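You operate a simulated robot arm through the tools that you are given. There is no shell and no other tool.

Carry out the task below with a simulated robot arm. There is one attempt and no reset: what you move stays moved.

TASK
Dry the damp green book under the white blotter and the grey cloth weight.
Fine: leave it sixteen seconds or more, put weight and blotter back, then check that the stain has gone.

The check looks at the end state, three seconds after you hand in, the way a careful person would. Anything else that was tipped, shoved, dropped, spilled or broken makes it a failure. Flat cloth is picked up by pressing the open fingertips on it (5 to 10 N) and closing them slowly along it; thin cloth reads only 2 to 8 mm in the jaws.

THE ROBOT
A 6-joint arm with a two-finger parallel gripper, fixed in place. Base frame: the origin is at the foot of the arm, x ahead of it, y to its left, z up; the work surface is at about z = 800. Lengths are in mm, angles in degrees, forces in N, time in s.
With the tool pointing down near the work surface it reaches from about 380 to 900 mm from the base axis. Its first joint turns from -115.0 to 115.0 degrees. Payload 3.43 kg.
The TCP is the grasp point between the finger pads, 34 mm short of the fingertips. In the tool frame z runs along the fingers and y along their closing line. Largest opening 128 mm; finger width 24, thickness 12; the body of the gripper, 48 by 130 mm, starts 96 mm behind the TCP.
Orientation is that of the tool frame in the base frame, as a unit quaternion [x, y, z, w]. With the fingers straight down and closing along the base's y, the tool's x points along the base's -x, its y along +y and its z along -z.

THE INTERFACE
- The arm moves only by the tool apply_moves. Its argument "plan" is a list of rows, each a list of 6 numbers: the shift along the tool's x, y, z in units of 250 mm (1.0 is 250 mm), then the turn, a rotation vector about the tool's x, y, z in units of 180 degrees (1.0 is 180 degrees). In form: [[dx, dy, dz, rx, ry, rz], ...]. A call has 1 to 20 rows; each row is the pose to reach, as a shift and turn from the pose commanded when the call began, along the tool's axes at that moment. "fingers" is the opening in per cent of the stroke, from 0 (shut) to 100 (fully open), set as the call begins (left out, the last holds). A call with a number of a shift or a turn outside -1 to 1 is refused whole. Each row takes 0.2 s and may step no farther than 50 mm and 8.6 degrees from the row before; otherwise, or with a gripper value out of range, the whole call is refused. A pose out of reach is approached as far as the arm can. The call stops where the force on the tool passes 40 N (or 10 N more than at its start, if that is more) or the arm is blocked; 0.2 s more then pass. Each finger travels about 108 mm/s and halts on what it meets, pressing with about 30 N; the grip force reading is that of the motor and also rises with nothing between the fingers. The clock runs only during rows and for 0.2 s after the last one: add rows that repeat a pose to give the fingers time. It gives the time, the measured TCP pose, the force on the tool (base axes), the opening and the grip force at its end, in the units of the frame above (readings bear some noise), with the torque about the TCP (base axes, N m) and any sound that the robot's microphone picked up.
- Cameras (640 x 400 px; columns grow to the right, rows downward): "scene" is fixed at [50, 501.8, 1375.8]; the picture's right is [-0.35, -0.94, 0.00], its down [-0.62, 0.24, -0.74] and it looks along [0.70, -0.26, -0.67] (base axes); focal length 364 px, centre (320, 200). "wrist" rides on the gripper at [76, -11, -160] in the tool frame; the picture's right is [0.15, 0.99, 0.00], its down [-0.88, 0.13, -0.46] and it looks along [-0.45, 0.07, 0.89] (tool axes); focal length 234 px, centre (320, 200). There is no depth. A picture from a camera that has moved, and an enlarged one, comes with that camera's place and axes in the base frame and with its lens.
- camera(camera): a new picture of that camera. It takes no simulated time.
- lift_body(by): slides the trunk up (or, below 0, down) by that many mm; the arm rides with it, the base frame stays. It gives what a move gives, with no picture.
- close_up(camera, box): a new picture of the part [left, top, right, bottom] of that camera's present view, enlarged. It takes no simulated time.
- hand_in(): hands the job in; it is judged then, once.

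Nothing tells you positions but the pictures and the camera data. Unless the task says otherwise, let go and move clear before handing in.

The tools are called after "Call:" as a command line: name --pt "numbers of a row" for each row, then --argument value for the rest, lists and objects as JSON in quotes. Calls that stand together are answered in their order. apply_moves: Moves the arm, as the interface text tells. Its arguments: {"type":"object","properties":{"plan":{"type":"array"},"fingers":{"type":"number"}},"required":["plan"]} The other tools are called the same way: lift_body (by) slides the trunk up or down; camera (camera) takes a picture; close_up (camera, box) takes an enlarged picture of a part of a camera's view; hand_in () hands the job in.

At the start:

```text
t: 0.0
tcp_pos: [416.4, 385.8, 1102.8]
tool_rot: [0.0, 1.0, 0.0, 0.0]
wrist_force: [0.5, 0.4, 0.3]
wrist_torque: [-0.03, 0.0, -0.01]
width: 128.0
finger_force: 0.0
trunk travel left (down, up): [-475.0, 315.0]
```

scene: 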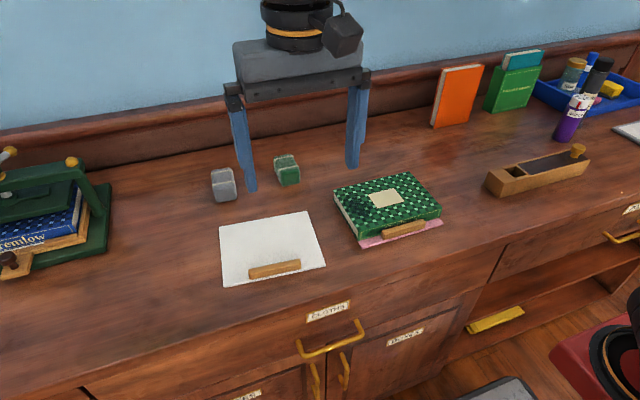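
wrist: 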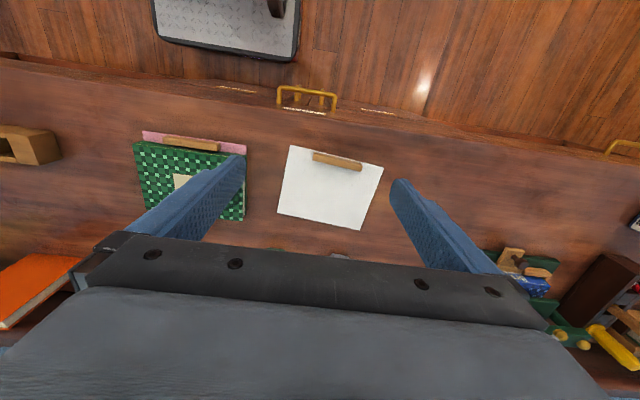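

I see the green patterned book lying on a pink sheet with a wooden grip, a white blotter with a wooden bar handle next to it, and two small blocks (grey and green). I'll take closer pictures before moving anything.

Call:
close_up --camera "scene" --box '[200, 130, 460, 300]'

Call:
close_up --camera "scene" --box '[0, 130, 220, 290]'

Call:
close_up --camera "wrist" --box '[100, 100, 420, 280]'

Call:
close_up --camera "scene" --box '[420, 30, 640, 220]'

```text
2.35 times, centred on (330, 215) of scene
camera zoom: at [50.0, 501.8, 1375.8], right [-0.35, -0.94, 0.0], down [-0.62, 0.24, -0.74], along [0.7, -0.26, -0.67], focal length 857 px, centre (296, 165)
```

zoom: 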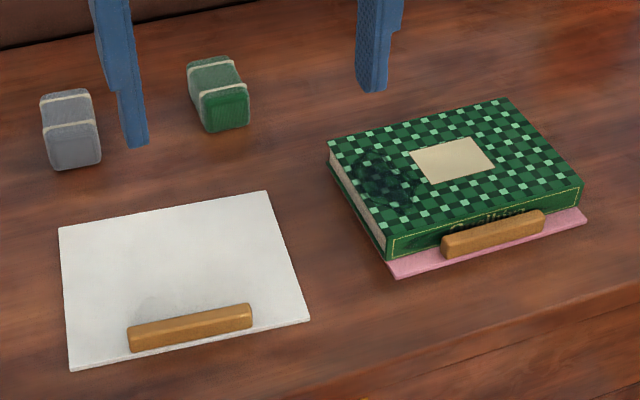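

```text
2.50 times, centred on (110, 210) of scene
camera zoom: at [50.0, 501.8, 1375.8], right [-0.35, -0.94, 0.0], down [-0.62, 0.24, -0.74], along [0.7, -0.26, -0.67], focal length 910 px, centre (845, 175)
```

zoom: 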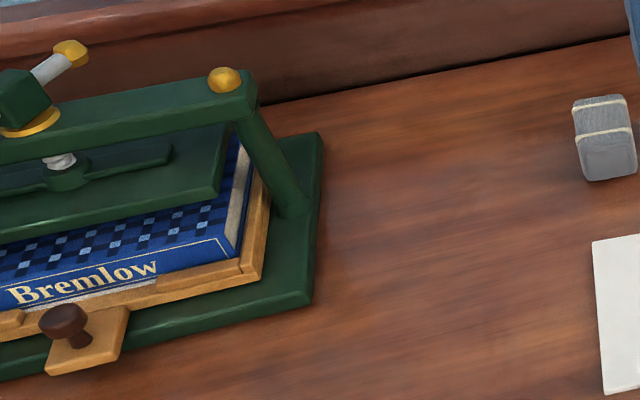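

```text
2.00 times, centred on (260, 190) of wrist
camera zoom: at [340.9, 374.6, 1261.7], right [-0.15, 0.99, 0.0], down [0.88, 0.13, 0.46], along [0.45, 0.07, -0.89], focal length 468 px, centre (440, 220)
```

zoom: 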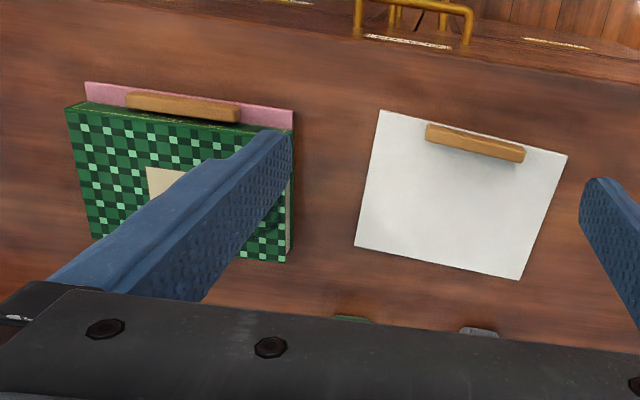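

```text
2.11 times, centred on (530, 125) of scene
camera zoom: at [50.0, 501.8, 1375.8], right [-0.35, -0.94, 0.0], down [-0.62, 0.24, -0.74], along [0.7, -0.26, -0.67], focal length 766 px, centre (-122, 358)
```

zoom: 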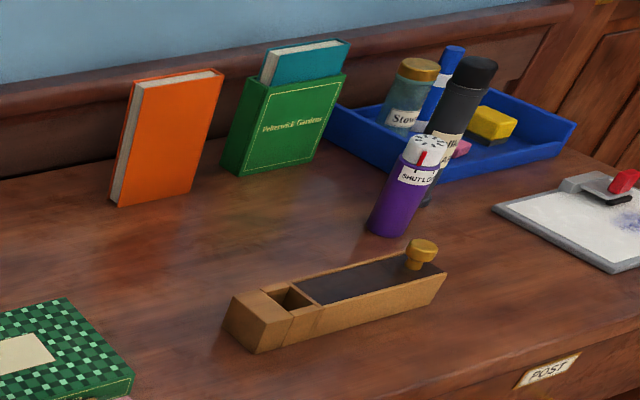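

The blotter lies around (556, 424) turned about -6°, with a wooden bar along its near edge at about (487, 431). The green book sits on a pink sheet around (570, 150) with its damp patch at its left end, and the grey weight is near (735, 486). I'll zoom in further on each one.

Call:
close_up --camera "scene" --box '[215, 205, 335, 290]'

Call:
close_up --camera "scene" --box '[325, 165, 450, 255]'

Call:
close_up --camera "scene" --box '[200, 145, 310, 215]'

```text
4.71 times, centred on (275, 248) of scene
camera zoom: at [50.0, 501.8, 1375.8], right [-0.35, -0.94, 0.0], down [-0.62, 0.24, -0.74], along [0.7, -0.26, -0.67], focal length 1713 px, centre (532, -24)
```

zoom: 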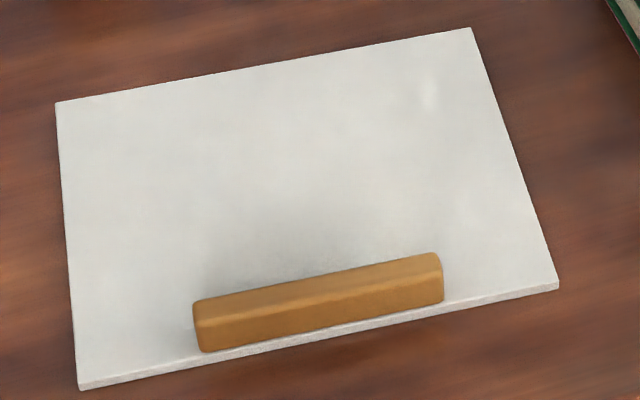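

```text
4.44 times, centred on (388, 210) of scene
camera zoom: at [50.0, 501.8, 1375.8], right [-0.35, -0.94, 0.0], down [-0.62, 0.24, -0.74], along [0.7, -0.26, -0.67], focal length 1618 px, centre (20, 156)
```

zoom: 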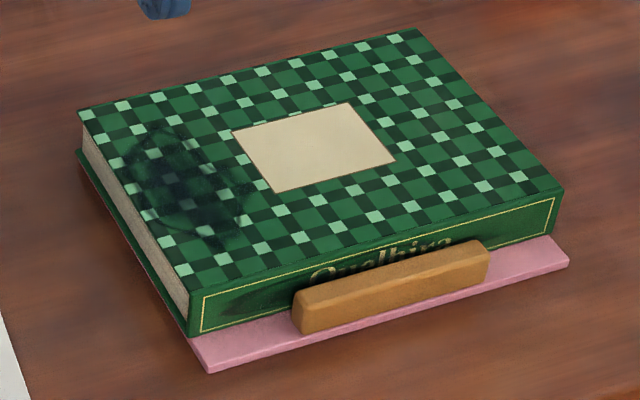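

```text
5.71 times, centred on (255, 180) of scene
camera zoom: at [50.0, 501.8, 1375.8], right [-0.35, -0.94, 0.0], down [-0.62, 0.24, -0.74], along [0.7, -0.26, -0.67], focal length 2080 px, centre (691, 314)
```

zoom: 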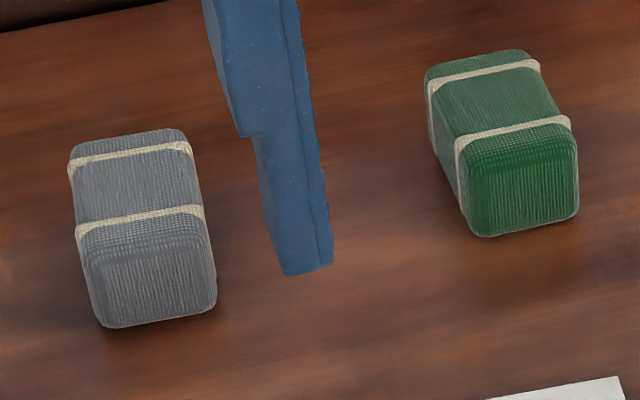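

The bar on the white blotter is about 14 mm deep and 100 mm long, centred near (485, 431). The book top spans x 503–642 and y 48–248 at z≈833, with the stain around (567, 219). I'll turn the gripper across the bar and move above it to look.

Call:
apply_moves --pt "-0.0196 0.0131 0.0486 0 0 0.0382" --pt "-0.0391 0.0261 0.0971 0 0 0.0763" --pt "-0.0587 0.0392 0.1457 0 0 0.1145" --pt "-0.0783 0.0523 0.1943 0 0 0.1527" --pt "-0.0979 0.0654 0.2429 0 0 0.1909" --pt "-0.1174 0.0784 0.2914 0 0 0.229" --pt "-0.137 0.0915 0.34 0 0 0.2672" --pt "-0.1566 0.1046 0.3886 0 0 0.3054" --pt "-0.1761 0.1176 0.4371 0 0 0.3435" --pt "-0.1957 0.1307 0.4857 0 0 0.3817" --pt "-0.2153 0.1438 0.5343 0 0 0.4199" --pt "-0.2349 0.1569 0.5829 0 0 0.4581" --pt "-0.2544 0.1699 0.6314 0 0 0.4962" --pt "-0.274 0.183 0.68 0 0 0.5344" --fingers 60

Call:
camera --camera "wrist"

Call:
camera --camera "scene"

```text
t: 3.0
tcp_pos: [485.0, 430.6, 932.2]
tool_rot: [0.745, 0.668, 0.0, 0.001]
wrist_force: [0.0, -1.6, 0.9]
wrist_torque: [0.0, -0.04, -0.01]
width: 76.7
finger_force: 0.1
trunk travel left (down, up): [-475.0, 315.0]
```

```text
taken
camera wrist: at [483.1, 507.4, 1091.4], right [1.0, 0.04, 0.0], down [0.03, -0.89, 0.46], along [0.02, -0.46, -0.89], focal length 234 px, centre (320, 200)
```

wrist: 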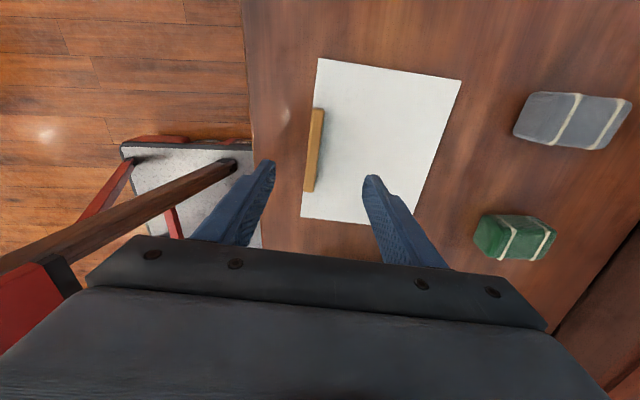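

```text
taken
```

scene: 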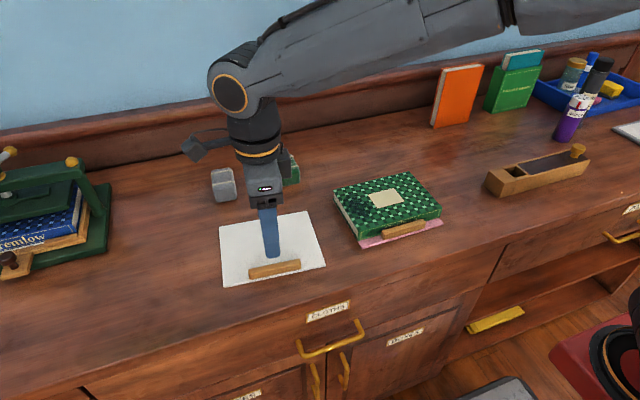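

The gripper is straddling the bar from above and lines up with it in the wrist view. I'll take a closer look before going down.

Call:
close_up --camera "wrist" --box '[230, 40, 480, 240]'

Call:
close_up --camera "scene" --box '[210, 180, 340, 290]'

```text
2.00 times, centred on (355, 140) of wrist
camera zoom: at [483.1, 507.4, 1091.4], right [1.0, 0.04, 0.0], down [0.03, -0.89, 0.46], along [0.02, -0.46, -0.89], focal length 468 px, centre (250, 320)
```

zoom: 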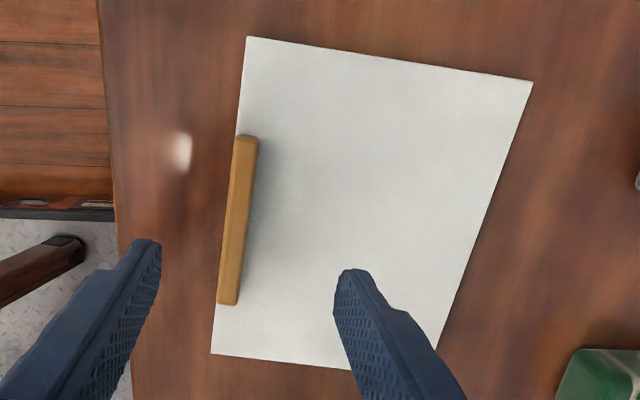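

```text
3.64 times, centred on (275, 235) of scene
camera zoom: at [50.0, 501.8, 1375.8], right [-0.35, -0.94, 0.0], down [-0.62, 0.24, -0.74], along [0.7, -0.26, -0.67], focal length 1324 px, centre (484, 73)
```

zoom: 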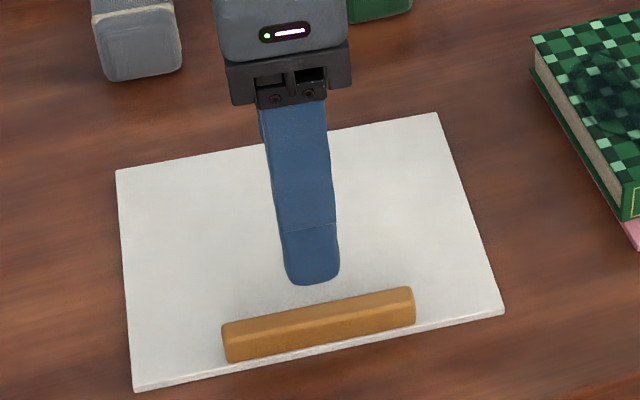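

The bar is centred at about x 482, y 430, so I'll go straight down until the fingertips are just above the sheet, on either side of the bar.

Call:
apply_moves --pt "0 -0.006 0.1 0 0 0" --pt "0 -0.012 0.2 0 0 0" --pt "0 -0.012 0.29 0 0 0" --pt "0 -0.012 0.34 0 0 0" --pt "0 -0.012 0.367 0 0 0" --pt "0 -0.012 0.367 0 0 0"

Call:
camera --camera "wrist"

Call:
close_up --camera "scene" --box '[210, 180, 340, 290]'

```text
t: 4.4
tcp_pos: [481.8, 432.2, 839.7]
tool_rot: [0.745, 0.668, 0.0, 0.0]
wrist_force: [-1.3, -1.1, 2.2]
wrist_torque: [-0.04, -0.11, -0.07]
width: 76.6
finger_force: 0.2
trunk travel left (down, up): [-475.0, 315.0]
```

```text
taken
camera wrist: at [479.3, 508.7, 999.6], right [1.0, 0.04, 0.0], down [0.03, -0.89, 0.46], along [0.02, -0.46, -0.89], focal length 234 px, centre (320, 200)
```

wrist: 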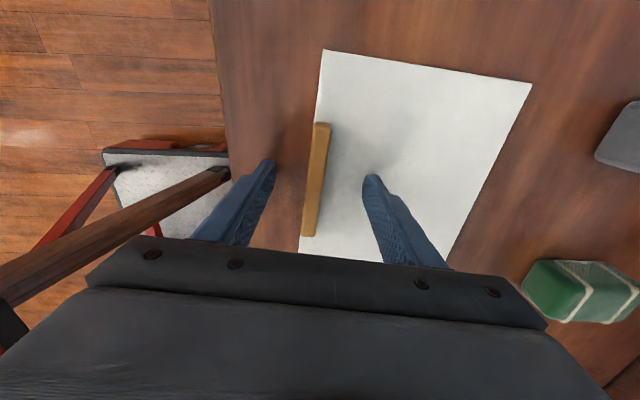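

```text
3.64 times, centred on (275, 235) of scene
camera zoom: at [50.0, 501.8, 1375.8], right [-0.35, -0.94, 0.0], down [-0.62, 0.24, -0.74], along [0.7, -0.26, -0.67], focal length 1324 px, centre (484, 73)
```

zoom: 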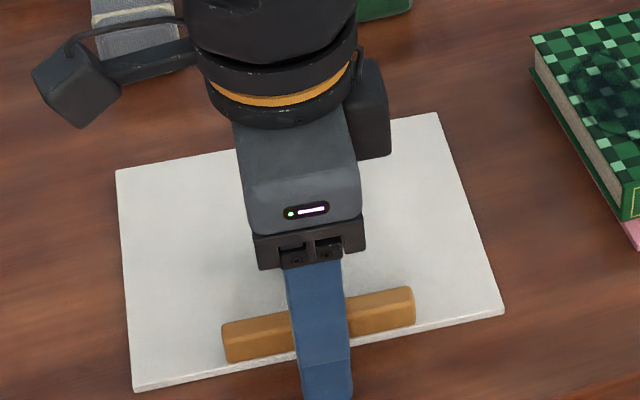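

The fingers straddle the bar evenly with no contact yet, so I'll close in two stages.

Call:
apply_moves --pt "0 0 0 0 0 0" --pt "0 0 0 0 0 0" --pt "0 0 0 0 0 0" --fingers 20

Call:
apply_moves --pt "0 0 0 0 0 0" --pt "0 0 0 0 0 0" --pt "0 0 0 0 0 0" --fingers 0

Call:
camera --camera "wrist"

Call:
close_up --camera "scene" --box '[210, 180, 340, 290]'

```text
t: 5.2
tcp_pos: [482.9, 432.2, 841.8]
tool_rot: [0.744, 0.668, 0.0, 0.0]
wrist_force: [0.1, -0.6, 3.3]
wrist_torque: [-0.03, -0.08, 0.02]
width: 25.8
finger_force: 0.6
trunk travel left (down, up): [-475.0, 315.0]
```

```text
t: 6.0
tcp_pos: [481.6, 432.3, 840.1]
tool_rot: [0.744, 0.668, 0.0, 0.001]
wrist_force: [0.0, 0.4, 4.6]
wrist_torque: [-0.03, 0.0, -0.01]
width: 13.0
finger_force: 30.4
trunk travel left (down, up): [-475.0, 315.0]
```

```text
taken
camera wrist: at [479.2, 508.8, 999.7], right [1.0, 0.04, 0.0], down [0.03, -0.89, 0.46], along [0.02, -0.46, -0.89], focal length 234 px, centre (320, 200)
```

wrist: 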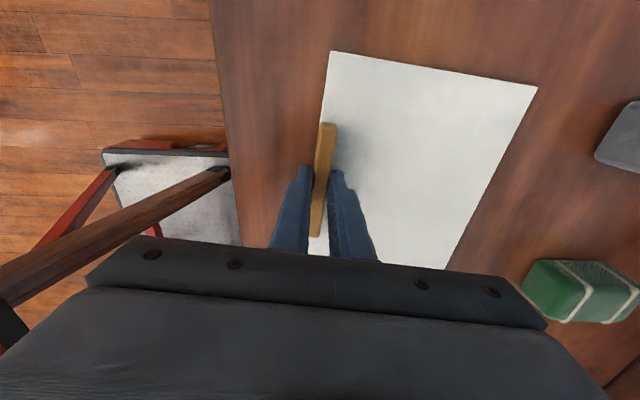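

```text
3.64 times, centred on (275, 235) of scene
camera zoom: at [50.0, 501.8, 1375.8], right [-0.35, -0.94, 0.0], down [-0.62, 0.24, -0.74], along [0.7, -0.26, -0.67], focal length 1324 px, centre (484, 73)
```

zoom: 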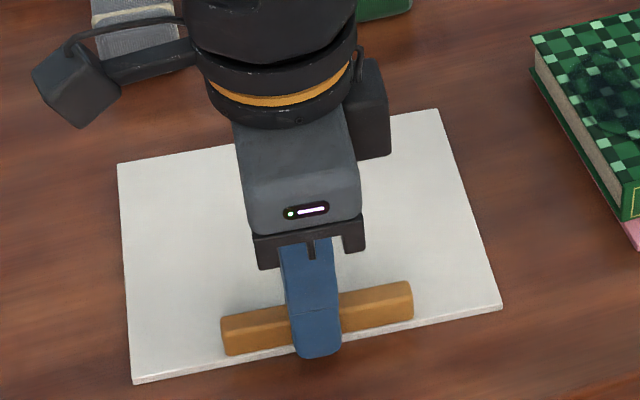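

I have a firm grip on the bar at 13 mm, and the sheet shifted about 5 mm toward +x as the fingers closed. I'll lift it slightly and check whether it droops.

Call:
apply_moves --pt "0 0 -0.02 0 0 0" --pt "0 0 -0.06 0 0 0" --pt "0 0 -0.12 0 0 0" --pt "0 0 -0.2 0 0 0" --pt "0 0 -0.2 0 0 0"

Call:
camera --camera "wrist"

Call:
close_up --camera "scene" --box '[200, 150, 460, 300]'

```text
t: 7.2
tcp_pos: [481.6, 432.3, 889.5]
tool_rot: [0.744, 0.668, -0.001, 0.0]
wrist_force: [-0.2, -0.4, -0.6]
wrist_torque: [-0.01, 0.08, 0.02]
width: 13.5
finger_force: 30.3
trunk travel left (down, up): [-475.0, 315.0]
```

```text
taken
camera wrist: at [479.0, 508.7, 1049.2], right [1.0, 0.04, 0.0], down [0.03, -0.89, 0.46], along [0.02, -0.46, -0.89], focal length 234 px, centre (320, 200)
```

wrist: 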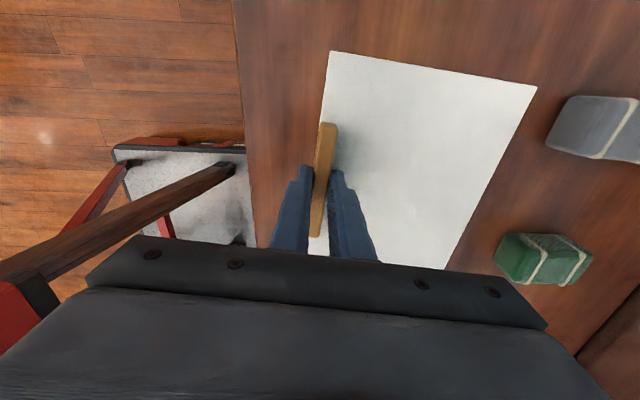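

```text
2.46 times, centred on (330, 225) of scene
camera zoom: at [50.0, 501.8, 1375.8], right [-0.35, -0.94, 0.0], down [-0.62, 0.24, -0.74], along [0.7, -0.26, -0.67], focal length 896 px, centre (295, 138)
```

zoom: 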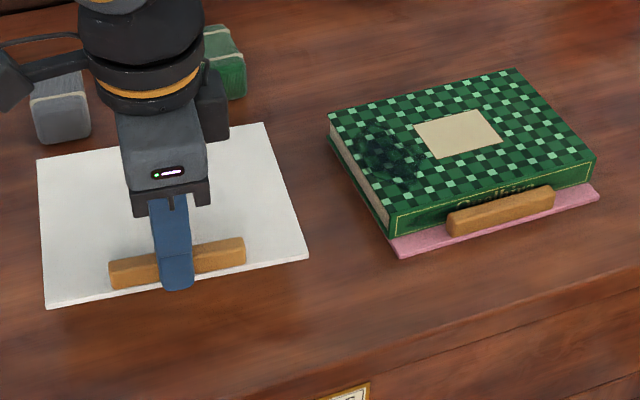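

The blotter came up rigid and level. I'll raise it and carry it over the book, turning it about 6° so it lines up with the book.

Call:
apply_moves --pt "0 0 -0.08 0 0 0" --pt "0 0 -0.16 0 0 0" --pt "-0.0762 0.0157 -0.16 0 0 -0.0029" --pt "-0.1523 0.0314 -0.16 0 0 -0.0057" --pt "-0.2285 0.0472 -0.16 0 0 -0.0086" --pt "-0.3047 0.0629 -0.16 0 0 -0.0115" --pt "-0.3808 0.0786 -0.16 0 0 -0.0143" --pt "-0.457 0.0943 -0.16 0 0 -0.0172" --pt "-0.5332 0.11 -0.16 0 0 -0.0201" --pt "-0.6093 0.1257 -0.16 0 0 -0.0229" --pt "-0.6855 0.1415 -0.16 0 0 -0.0258" --pt "-0.7617 0.1572 -0.16 0 0 -0.0287" --pt "-0.8378 0.1729 -0.16 0 0 -0.0315" --pt "-0.914 0.1886 -0.16 0 0 -0.0344" --pt "-0.914 0.1886 -0.16 0 0 -0.0344"

Call:
camera --camera "wrist"

Call:
camera --camera "scene"

```text
t: 10.4
tcp_pos: [506.2, 199.0, 929.7]
tool_rot: [0.707, 0.708, 0.0, 0.0]
wrist_force: [1.2, 0.2, -1.1]
wrist_torque: [-0.01, 0.06, -0.01]
width: 13.3
finger_force: 29.7
trunk travel left (down, up): [-475.0, 315.0]
```

```text
taken
camera wrist: at [495.4, 275.0, 1089.7], right [0.99, 0.15, 0.0], down [0.13, -0.88, 0.46], along [0.07, -0.45, -0.89], focal length 234 px, centre (320, 200)
```

wrist: 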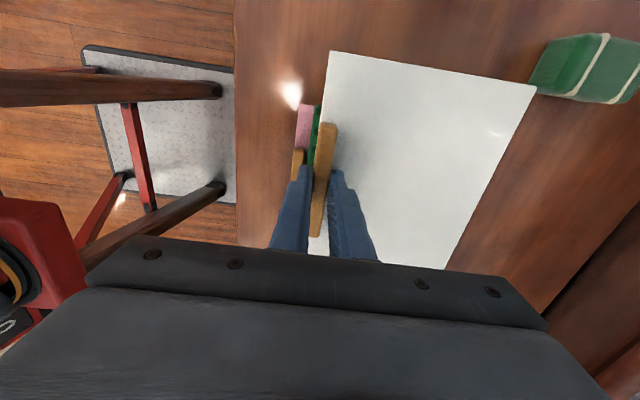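

```text
taken
```

scene: 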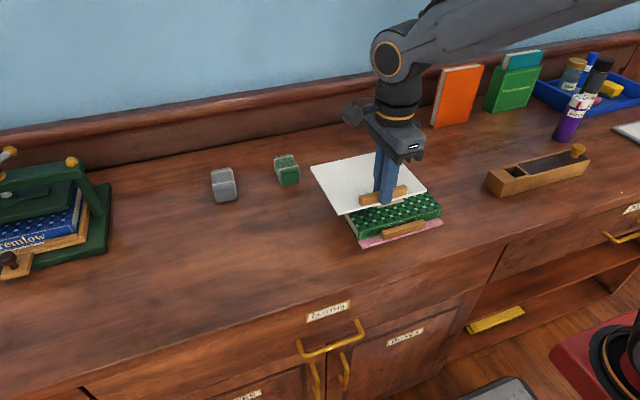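

The blotter is level above the book. I'll shift a little to the right so it covers the stain end, then come down to just above the cover.

Call:
apply_moves --pt "-0.05 -0.003 0.03 0 0 0" --pt "-0.1 -0.006 0.08 0 0 0" --pt "-0.136 -0.008 0.13 0 0 0" --pt "-0.136 -0.008 0.17 0 0 0" --pt "-0.136 -0.008 0.2 0 0 0" --pt "-0.136 -0.008 0.2 0 0 0"

Call:
close_up --camera "scene" --box '[290, 120, 470, 260]'

Call:
camera --camera "wrist"

```text
t: 11.8
tcp_pos: [503.1, 165.9, 881.4]
tool_rot: [0.708, 0.707, 0.001, 0.0]
wrist_force: [0.1, 0.0, -1.4]
wrist_torque: [0.0, 0.04, 0.02]
width: 13.5
finger_force: 29.9
trunk travel left (down, up): [-475.0, 315.0]
```

```text
2.86 times, centred on (380, 190) of scene
camera zoom: at [50.0, 501.8, 1375.8], right [-0.35, -0.94, 0.0], down [-0.62, 0.24, -0.74], along [0.7, -0.26, -0.67], focal length 1040 px, centre (149, 229)
```

zoom: 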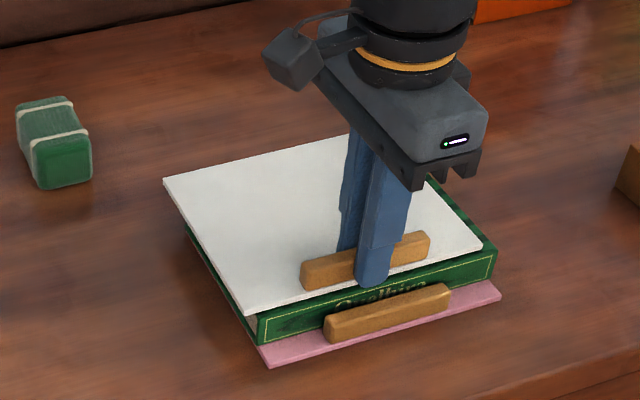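

```text
taken
camera wrist: at [491.3, 241.6, 1039.6], right [0.99, 0.15, 0.0], down [0.13, -0.88, 0.46], along [0.07, -0.45, -0.89], focal length 234 px, centre (320, 200)
```

wrist: 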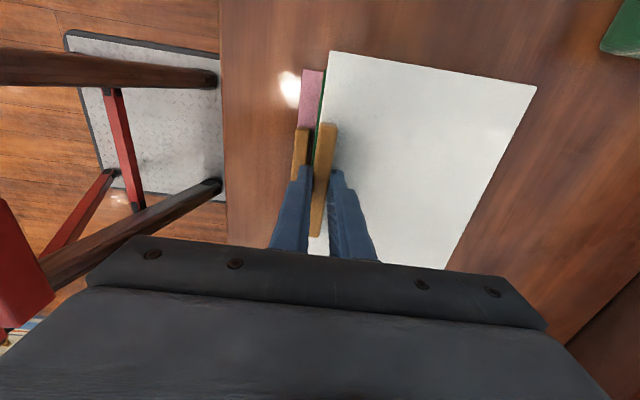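

The sheet is about 8 mm above the cover and lined up, reaching past the left end over the stain. I'll lower it gently the rest of the way.

Call:
apply_moves --pt "0 0 0.008 0 0 0" --pt "0 0 0.016 0 0 0" --pt "0 0 0.024 0 0 0" --pt "0 0 0.024 0 0 0"

Call:
close_up --camera "scene" --box '[300, 150, 460, 260]'

```text
t: 12.8
tcp_pos: [502.4, 165.4, 875.5]
tool_rot: [0.707, 0.708, 0.001, 0.002]
wrist_force: [1.0, 0.9, 20.0]
wrist_torque: [-0.45, -0.02, 0.01]
width: 13.5
finger_force: 29.8
trunk travel left (down, up): [-475.0, 315.0]
```

```text
3.64 times, centred on (380, 205) of scene
camera zoom: at [50.0, 501.8, 1375.8], right [-0.35, -0.94, 0.0], down [-0.62, 0.24, -0.74], along [0.7, -0.26, -0.67], focal length 1324 px, centre (102, 182)
```

zoom: 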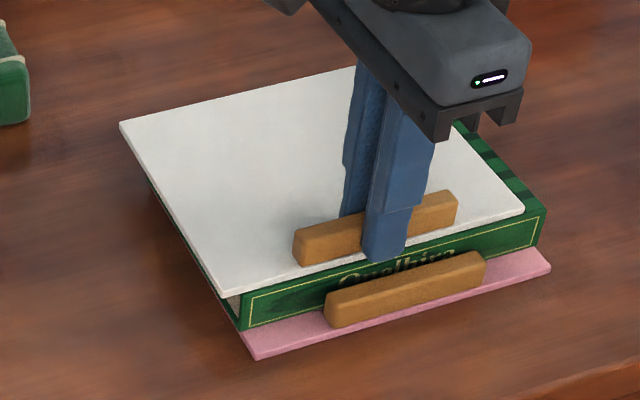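

The blotter is touching the book, with about 20 N on the tool. I'll ease off 1 mm and open the fingers.

Call:
apply_moves --pt "0 0 -0.002 0 0 0" --pt "0 0 -0.004 0 0 0" --pt "0 0 -0.004 0 0 0"

Call:
apply_moves --pt "0 0 0 0 0 0" --pt "0 0 0 0 0 0" --fingers 35

Call:
close_up --camera "scene" --box '[300, 150, 460, 260]'

```text
t: 13.6
tcp_pos: [502.3, 166.7, 875.7]
tool_rot: [0.707, 0.708, 0.001, 0.0]
wrist_force: [1.4, 3.7, 12.5]
wrist_torque: [0.34, -0.14, 0.05]
width: 13.4
finger_force: 29.8
trunk travel left (down, up): [-475.0, 315.0]
```

```text
t: 14.2
tcp_pos: [502.3, 165.5, 875.1]
tool_rot: [0.707, 0.707, -0.001, 0.0]
wrist_force: [-5.3, -0.5, 12.0]
wrist_torque: [-0.02, -0.15, -0.02]
width: 41.6
finger_force: 0.0
trunk travel left (down, up): [-475.0, 315.0]
```

```text
3.64 times, centred on (380, 205) of scene
camera zoom: at [50.0, 501.8, 1375.8], right [-0.35, -0.94, 0.0], down [-0.62, 0.24, -0.74], along [0.7, -0.26, -0.67], focal length 1324 px, centre (102, 182)
```

zoom: 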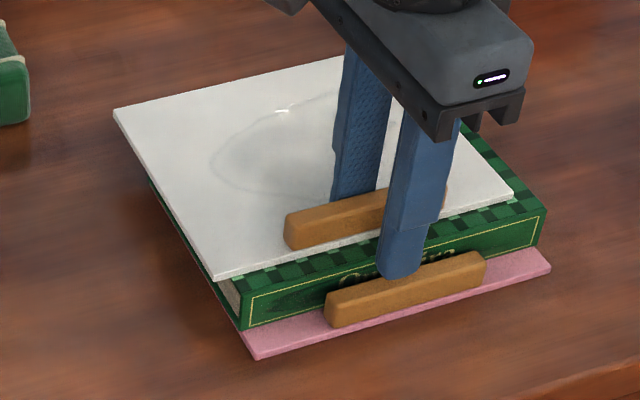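

The blotter is resting on the book. It slid a few mm toward +x as the fingers opened, and a faint ring is now visible on it. I'll raise the gripper straight up and inspect.

Call:
apply_moves --pt "0 0 -0.012 0 0 0" --pt "0 0 -0.04 0 0 0" --pt "0 0 -0.1 0 0 0" --pt "0 0 -0.2 0 0 0" --pt "0 0 -0.35 0 0 0" --pt "0 0 -0.5 0 0 0"

Call:
close_up --camera "scene" --box '[300, 150, 460, 260]'

Call:
camera --camera "wrist"

```text
t: 15.6
tcp_pos: [503.2, 163.6, 1001.8]
tool_rot: [0.707, 0.707, 0.0, 0.001]
wrist_force: [0.3, 0.9, -1.3]
wrist_torque: [-0.01, 0.03, 0.0]
width: 44.7
finger_force: 0.0
trunk travel left (down, up): [-475.0, 315.0]
```

```text
3.64 times, centred on (380, 205) of scene
camera zoom: at [50.0, 501.8, 1375.8], right [-0.35, -0.94, 0.0], down [-0.62, 0.24, -0.74], along [0.7, -0.26, -0.67], focal length 1324 px, centre (102, 182)
```

zoom: 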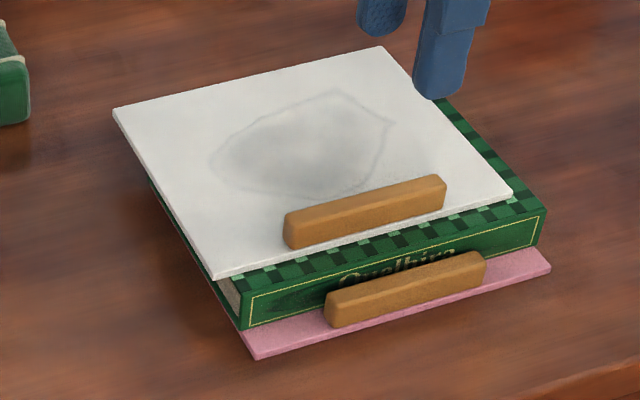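

```text
taken
camera wrist: at [493.4, 239.7, 1161.1], right [0.99, 0.15, 0.0], down [0.13, -0.88, 0.46], along [0.07, -0.45, -0.89], focal length 234 px, centre (320, 200)
```

wrist: 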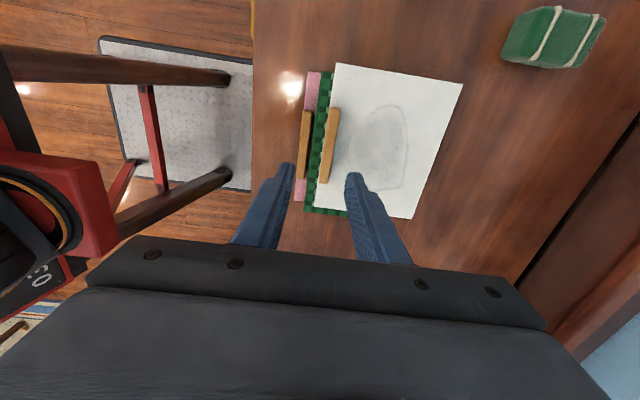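

The blotter lies flat over the stain, but it sits about 13 mm behind the book's front edge. I'll grip the bar again, with the tips a little higher, and re-centre it so the whole stain is covered with a margin.

Call:
apply_moves --pt "0 0.01 0.1 0 0 0" --pt "0 0.02 0.2 0 0 0" --pt "0 0.02 0.32 0 0 0" --pt "0 0.02 0.42 0 0 0" --pt "0 0.02 0.47 0 0 0" --pt "0 0.02 0.49 0 0 0" --pt "0 0.02 0.49 0 0 0" --fingers 60

Call:
close_up --camera "scene" --box '[300, 150, 460, 260]'

Call:
camera --camera "wrist"

```text
t: 17.2
tcp_pos: [506.8, 166.5, 877.3]
tool_rot: [0.707, 0.707, -0.001, 0.0]
wrist_force: [0.2, 0.1, -0.1]
wrist_torque: [-0.01, 0.05, 0.01]
width: 76.7
finger_force: 0.1
trunk travel left (down, up): [-475.0, 315.0]
```

```text
3.64 times, centred on (380, 205) of scene
camera zoom: at [50.0, 501.8, 1375.8], right [-0.35, -0.94, 0.0], down [-0.62, 0.24, -0.74], along [0.7, -0.26, -0.67], focal length 1324 px, centre (102, 182)
```

zoom: 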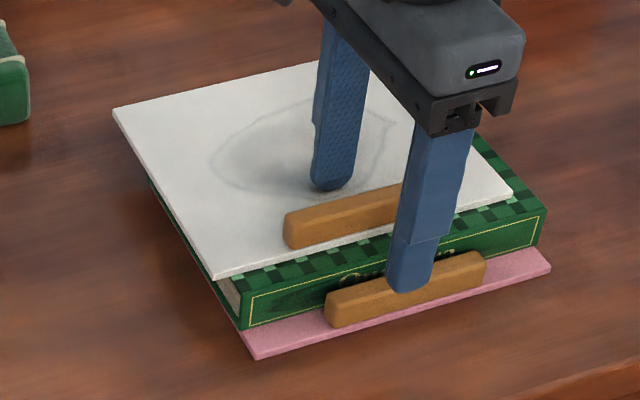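

```text
taken
camera wrist: at [496.2, 242.2, 1037.1], right [0.99, 0.15, 0.0], down [0.13, -0.88, 0.46], along [0.07, -0.45, -0.89], focal length 234 px, centre (320, 200)
```

wrist: 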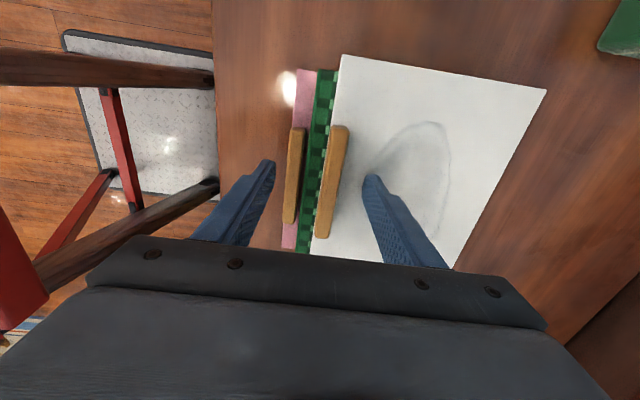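

Both fingers are clear on either side of the bar, with no contact. I'll close gently in two stages.

Call:
apply_moves --pt "0 0 0 0 0 0" --pt "0 0 0 0 0 0" --pt "0 0 0 0 0 0" --fingers 22

Call:
apply_moves --pt "0 0 0 0 0 0" --pt "0 0 0 0 0 0" --pt "0 0 0 0 0 0" --fingers 0

Call:
close_up --camera "scene" --box '[300, 150, 460, 260]'

```text
t: 18.0
tcp_pos: [507.3, 166.6, 878.2]
tool_rot: [0.707, 0.707, 0.001, -0.001]
wrist_force: [-0.2, -0.6, 0.4]
wrist_torque: [0.0, 0.03, 0.04]
width: 28.2
finger_force: 0.0
trunk travel left (down, up): [-475.0, 315.0]
```

```text
t: 18.8
tcp_pos: [506.8, 165.8, 876.8]
tool_rot: [0.707, 0.707, -0.001, 0.001]
wrist_force: [-0.1, 0.3, -0.5]
wrist_torque: [0.01, 0.01, -0.01]
width: 13.1
finger_force: 30.4
trunk travel left (down, up): [-475.0, 315.0]
```

```text
3.64 times, centred on (380, 205) of scene
camera zoom: at [50.0, 501.8, 1375.8], right [-0.35, -0.94, 0.0], down [-0.62, 0.24, -0.74], along [0.7, -0.26, -0.67], focal length 1324 px, centre (102, 182)
```

zoom: 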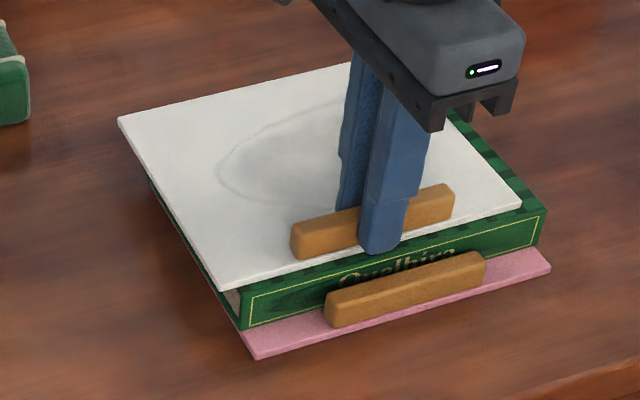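

The bar is gripped again. I'll lift 5 mm, shift it 9 mm toward the front, and set it down.

Call:
apply_moves --pt "0 0 -0.012 0 0 0" --pt "0 0 -0.024 0 0 0" --pt "0 -0.018 -0.024 0 0 0" --pt "0 -0.036 -0.024 0 0 0" --pt "0 -0.036 -0.016 0 0 0" --pt "0 -0.036 -0.008 0 0 0" --pt "0 -0.036 -0.002 0 0 0" --pt "0 -0.036 -0.002 0 0 0"

Call:
close_up --camera "scene" --box '[300, 150, 460, 260]'

```text
t: 20.6
tcp_pos: [498.1, 165.6, 877.3]
tool_rot: [0.707, 0.707, 0.001, 0.0]
wrist_force: [-0.6, -0.5, -1.1]
wrist_torque: [0.0, 0.01, -0.05]
width: 13.3
finger_force: 29.9
trunk travel left (down, up): [-475.0, 315.0]
```

```text
3.64 times, centred on (380, 205) of scene
camera zoom: at [50.0, 501.8, 1375.8], right [-0.35, -0.94, 0.0], down [-0.62, 0.24, -0.74], along [0.7, -0.26, -0.67], focal length 1324 px, centre (102, 182)
```

zoom: 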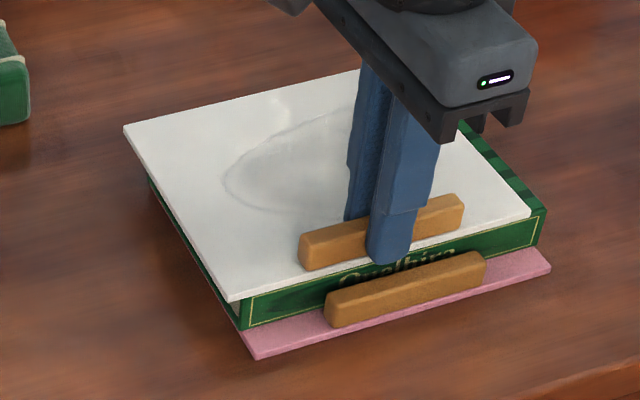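

It's just at the surface with almost no load. I'll lower half a millimetre and open the fingers.

Call:
apply_moves --pt "0 0 0.002 0 0 0" --pt "0 0 0.003 0 0 0"

Call:
apply_moves --pt "0 0 0 0 0 0" --pt "0 0 0 0 0 0" --fingers 40

Call:
apply_moves --pt "0 0 -0.012 0 0 0" --pt "0 0 -0.04 0 0 0" --pt "0 0 -0.1 0 0 0" --pt "0 0 -0.2 0 0 0" --pt "0 0 -0.35 0 0 0" --pt "0 0 -0.5 0 0 0" --pt "0 0 -0.6 0 0 0"

Call:
close_up --camera "scene" --box '[300, 150, 460, 260]'

Call:
camera --camera "wrist"

```text
t: 21.2
tcp_pos: [497.7, 164.7, 878.0]
tool_rot: [0.707, 0.707, -0.001, 0.0]
wrist_force: [-1.0, -0.1, 3.9]
wrist_torque: [-0.02, 0.01, -0.02]
width: 13.5
finger_force: 30.3
trunk travel left (down, up): [-475.0, 315.0]
```

```text
t: 21.8
tcp_pos: [496.9, 164.5, 877.8]
tool_rot: [0.707, 0.707, 0.0, -0.001]
wrist_force: [-0.8, -1.0, 0.7]
wrist_torque: [-0.02, -0.01, 0.02]
width: 51.3
finger_force: 0.0
trunk travel left (down, up): [-475.0, 315.0]
```

```text
t: 23.4
tcp_pos: [497.7, 165.2, 1029.4]
tool_rot: [0.707, 0.707, 0.0, 0.001]
wrist_force: [0.2, 0.3, -0.4]
wrist_torque: [0.0, 0.04, 0.0]
width: 51.2
finger_force: 0.1
trunk travel left (down, up): [-475.0, 315.0]
```

```text
3.64 times, centred on (380, 205) of scene
camera zoom: at [50.0, 501.8, 1375.8], right [-0.35, -0.94, 0.0], down [-0.62, 0.24, -0.74], along [0.7, -0.26, -0.67], focal length 1324 px, centre (102, 182)
```

zoom: 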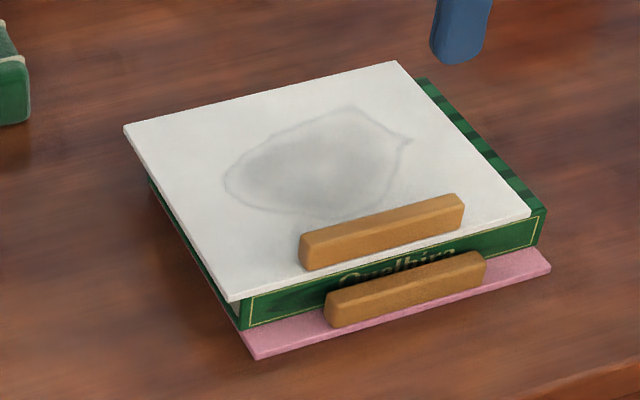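

```text
taken
camera wrist: at [487.6, 240.5, 1189.0], right [0.99, 0.15, 0.0], down [0.13, -0.88, 0.46], along [0.07, -0.45, -0.89], focal length 234 px, centre (320, 200)
```

wrist: 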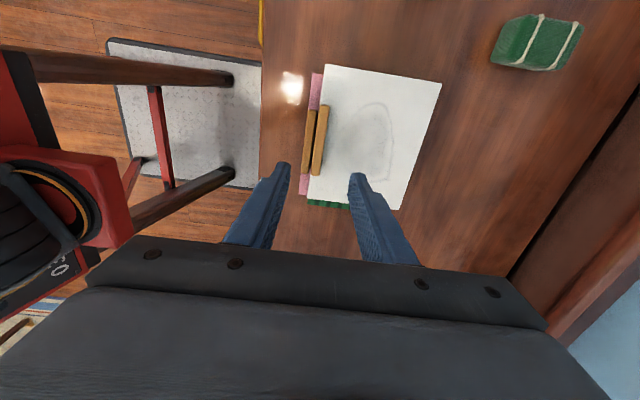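

The blotter now covers the stained end with a margin all round. Next is the grey weight, so I'll turn the gripper back to close across its short side and move toward it.

Call:
apply_moves --pt "0.065 0.0475 0 0 0 -0.038" --pt "0.13 0.095 0 0 0 -0.0759" --pt "0.195 0.1425 0 0 0 -0.1139" --pt "0.26 0.19 0 0 0 -0.1519" --pt "0.325 0.2375 0 0 0 -0.1898" --pt "0.39 0.285 0 0 0 -0.2278" --pt "0.455 0.3325 0 0 0 -0.2658" --pt "0.52 0.38 0 0 0 -0.3037" --pt "0.585 0.4275 0 0 0 -0.3417" --pt "0.65 0.475 0 0 0 -0.3797" --pt "0.715 0.5225 0 0 0 -0.4176" --pt "0.78 0.57 0 0 0 -0.4556" --fingers 75

Call:
camera --camera "wrist"

Call:
camera --camera "scene"

```text
t: 26.0
tcp_pos: [641.1, 359.0, 1027.9]
tool_rot: [0.068, 0.998, 0.0, 0.0]
wrist_force: [-0.2, -0.2, -0.1]
wrist_torque: [0.04, -0.02, -0.01]
width: 95.9
finger_force: 0.0
trunk travel left (down, up): [-475.0, 315.0]
```

```text
taken
camera wrist: at [565.0, 359.9, 1187.4], right [-0.01, 1.0, 0.0], down [0.89, 0.01, 0.46], along [0.46, 0.0, -0.89], focal length 234 px, centre (320, 200)
```

wrist: 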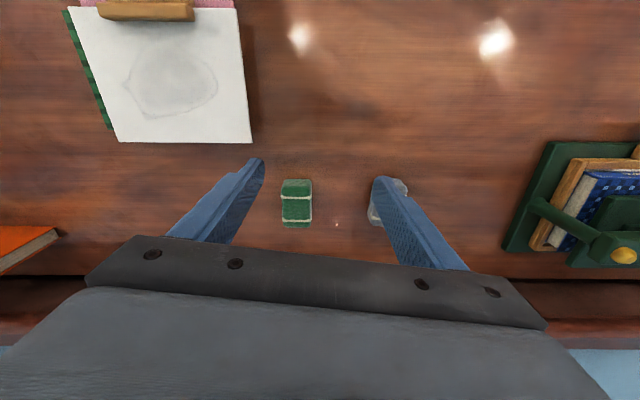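

```text
taken
```

scene: 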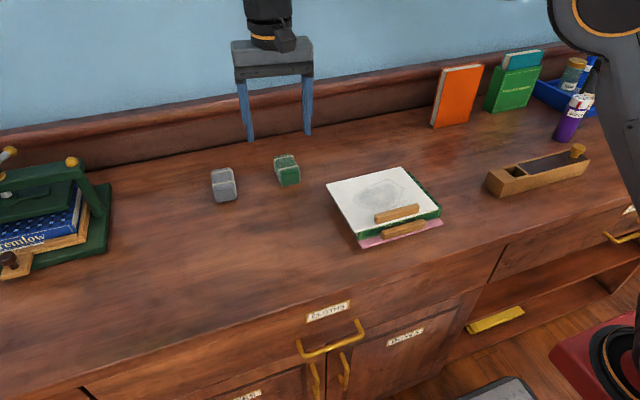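

The grey weight is partly hidden behind the right finger, so I'll move across until it's centred between the fingers.

Call:
apply_moves --pt "-0.034 0.103 0.024 0 0 0" --pt "-0.069 0.206 0.048 0 0 0" --pt "-0.103 0.31 0.072 0 0 0" --pt "-0.138 0.413 0.096 0 0 0" --pt "-0.172 0.516 0.12 0 0 0" --pt "-0.172 0.516 0.12 0 0 0"

Call:
camera --camera "wrist"

Call:
close_up --camera "wrist" --box '[220, 120, 420, 260]'

```text
t: 27.4
tcp_pos: [702.0, 482.2, 997.3]
tool_rot: [0.07, 0.998, 0.0, 0.001]
wrist_force: [0.7, -0.1, -1.4]
wrist_torque: [0.01, 0.02, 0.0]
width: 96.0
finger_force: 0.1
trunk travel left (down, up): [-475.0, 315.0]
```

```text
taken
camera wrist: at [624.7, 482.1, 1156.3], right [-0.01, 1.0, 0.0], down [0.89, 0.01, 0.46], along [0.46, 0.0, -0.89], focal length 234 px, centre (320, 200)
```

wrist: 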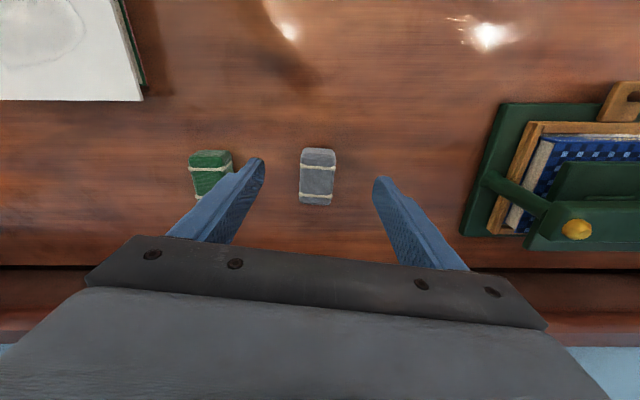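

```text
2.86 times, centred on (320, 190) of wrist
camera zoom: at [624.7, 482.1, 1156.3], right [-0.01, 1.0, 0.0], down [0.89, 0.01, 0.46], along [0.46, 0.0, -0.89], focal length 669 px, centre (320, 229)
```

zoom: 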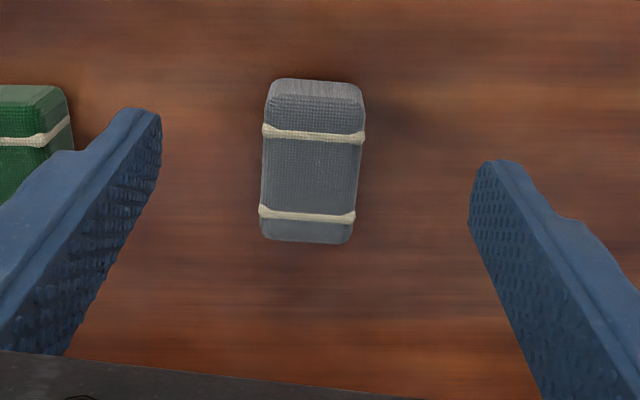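

The grey weight is centred near (756, 478), about 47 mm wide and turned roughly -3°. I'll move directly over it and come down to a hover.

Call:
apply_moves --pt "-0.052 0.0031 0.0 0 0 -0.007" --pt "-0.1042 0.0062 0.05 0 0 -0.0139" --pt "-0.1563 0.0093 0.14 0 0 -0.0209" --pt "-0.2084 0.0124 0.24 0 0 -0.0278" --pt "-0.2084 0.0124 0.32 0 0 -0.0278" --pt "-0.2084 0.0124 0.388 0 0 -0.0278" --pt "-0.2084 0.0124 0.388 0 0 -0.0278"

Call:
camera --camera "wrist"

Call:
close_up --camera "scene" --box '[180, 80, 340, 220]'

```text
t: 29.0
tcp_pos: [753.3, 478.5, 899.5]
tool_rot: [0.026, 1.0, 0.0, 0.0]
wrist_force: [-0.4, 0.2, 0.1]
wrist_torque: [0.0, -0.01, 0.0]
width: 96.1
finger_force: 0.1
out of reach, approached as far as the arm can: row 3, 4
trunk travel left (down, up): [-475.0, 315.0]
```

```text
taken
camera wrist: at [676.4, 471.1, 1058.8], right [-0.09, 1.0, 0.0], down [0.89, 0.08, 0.46], along [0.45, 0.04, -0.89], focal length 234 px, centre (320, 200)
```

wrist: 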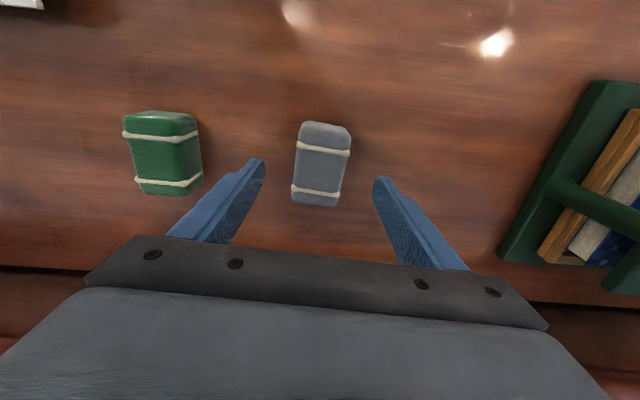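

```text
2.86 times, centred on (260, 150) of scene
camera zoom: at [50.0, 501.8, 1375.8], right [-0.35, -0.94, 0.0], down [-0.62, 0.24, -0.74], along [0.7, -0.26, -0.67], focal length 1040 px, centre (491, 343)
```

zoom: 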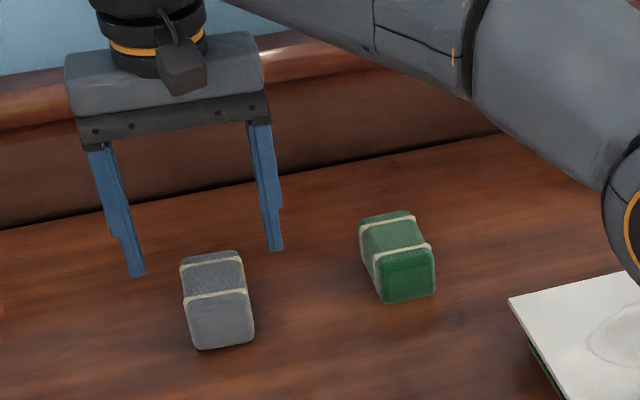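

The weight is centred between the fingers. I'll go straight down until the tips are a few mm above the worktop.

Call:
apply_moves --pt "0 0.003 0.06 0 0 0" --pt "0 0.006 0.12 0 0 0" --pt "0 0.006 0.18 0 0 0" --pt "0 0.006 0.22 0 0 0" --pt "0 0.006 0.24 0 0 0" --pt "0 0.006 0.24 0 0 0"

Call:
camera --camera "wrist"

Call:
close_up --camera "scene" --box '[180, 100, 320, 220]'

```text
t: 30.4
tcp_pos: [753.0, 479.1, 839.4]
tool_rot: [0.026, 1.0, 0.0, 0.0]
wrist_force: [1.0, -0.1, 0.7]
wrist_torque: [0.0, 0.0, -0.02]
width: 96.1
finger_force: 0.0
trunk travel left (down, up): [-475.0, 315.0]
```

```text
taken
camera wrist: at [677.0, 472.3, 1000.1], right [-0.09, 1.0, 0.0], down [0.89, 0.08, 0.46], along [0.45, 0.04, -0.89], focal length 234 px, centre (320, 200)
```

wrist: 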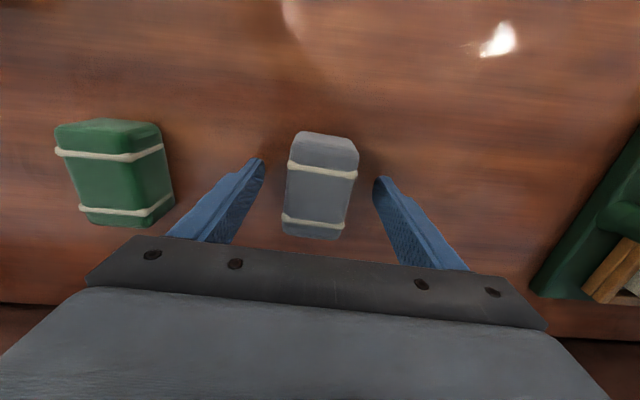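

```text
3.33 times, centred on (250, 160) of scene
camera zoom: at [50.0, 501.8, 1375.8], right [-0.35, -0.94, 0.0], down [-0.62, 0.24, -0.74], along [0.7, -0.26, -0.67], focal length 1214 px, centre (553, 333)
```

zoom: 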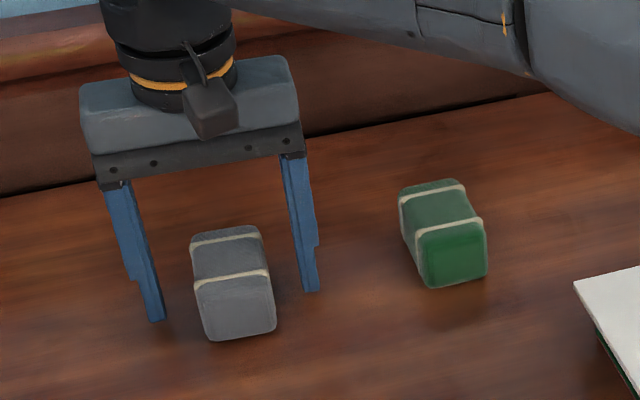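

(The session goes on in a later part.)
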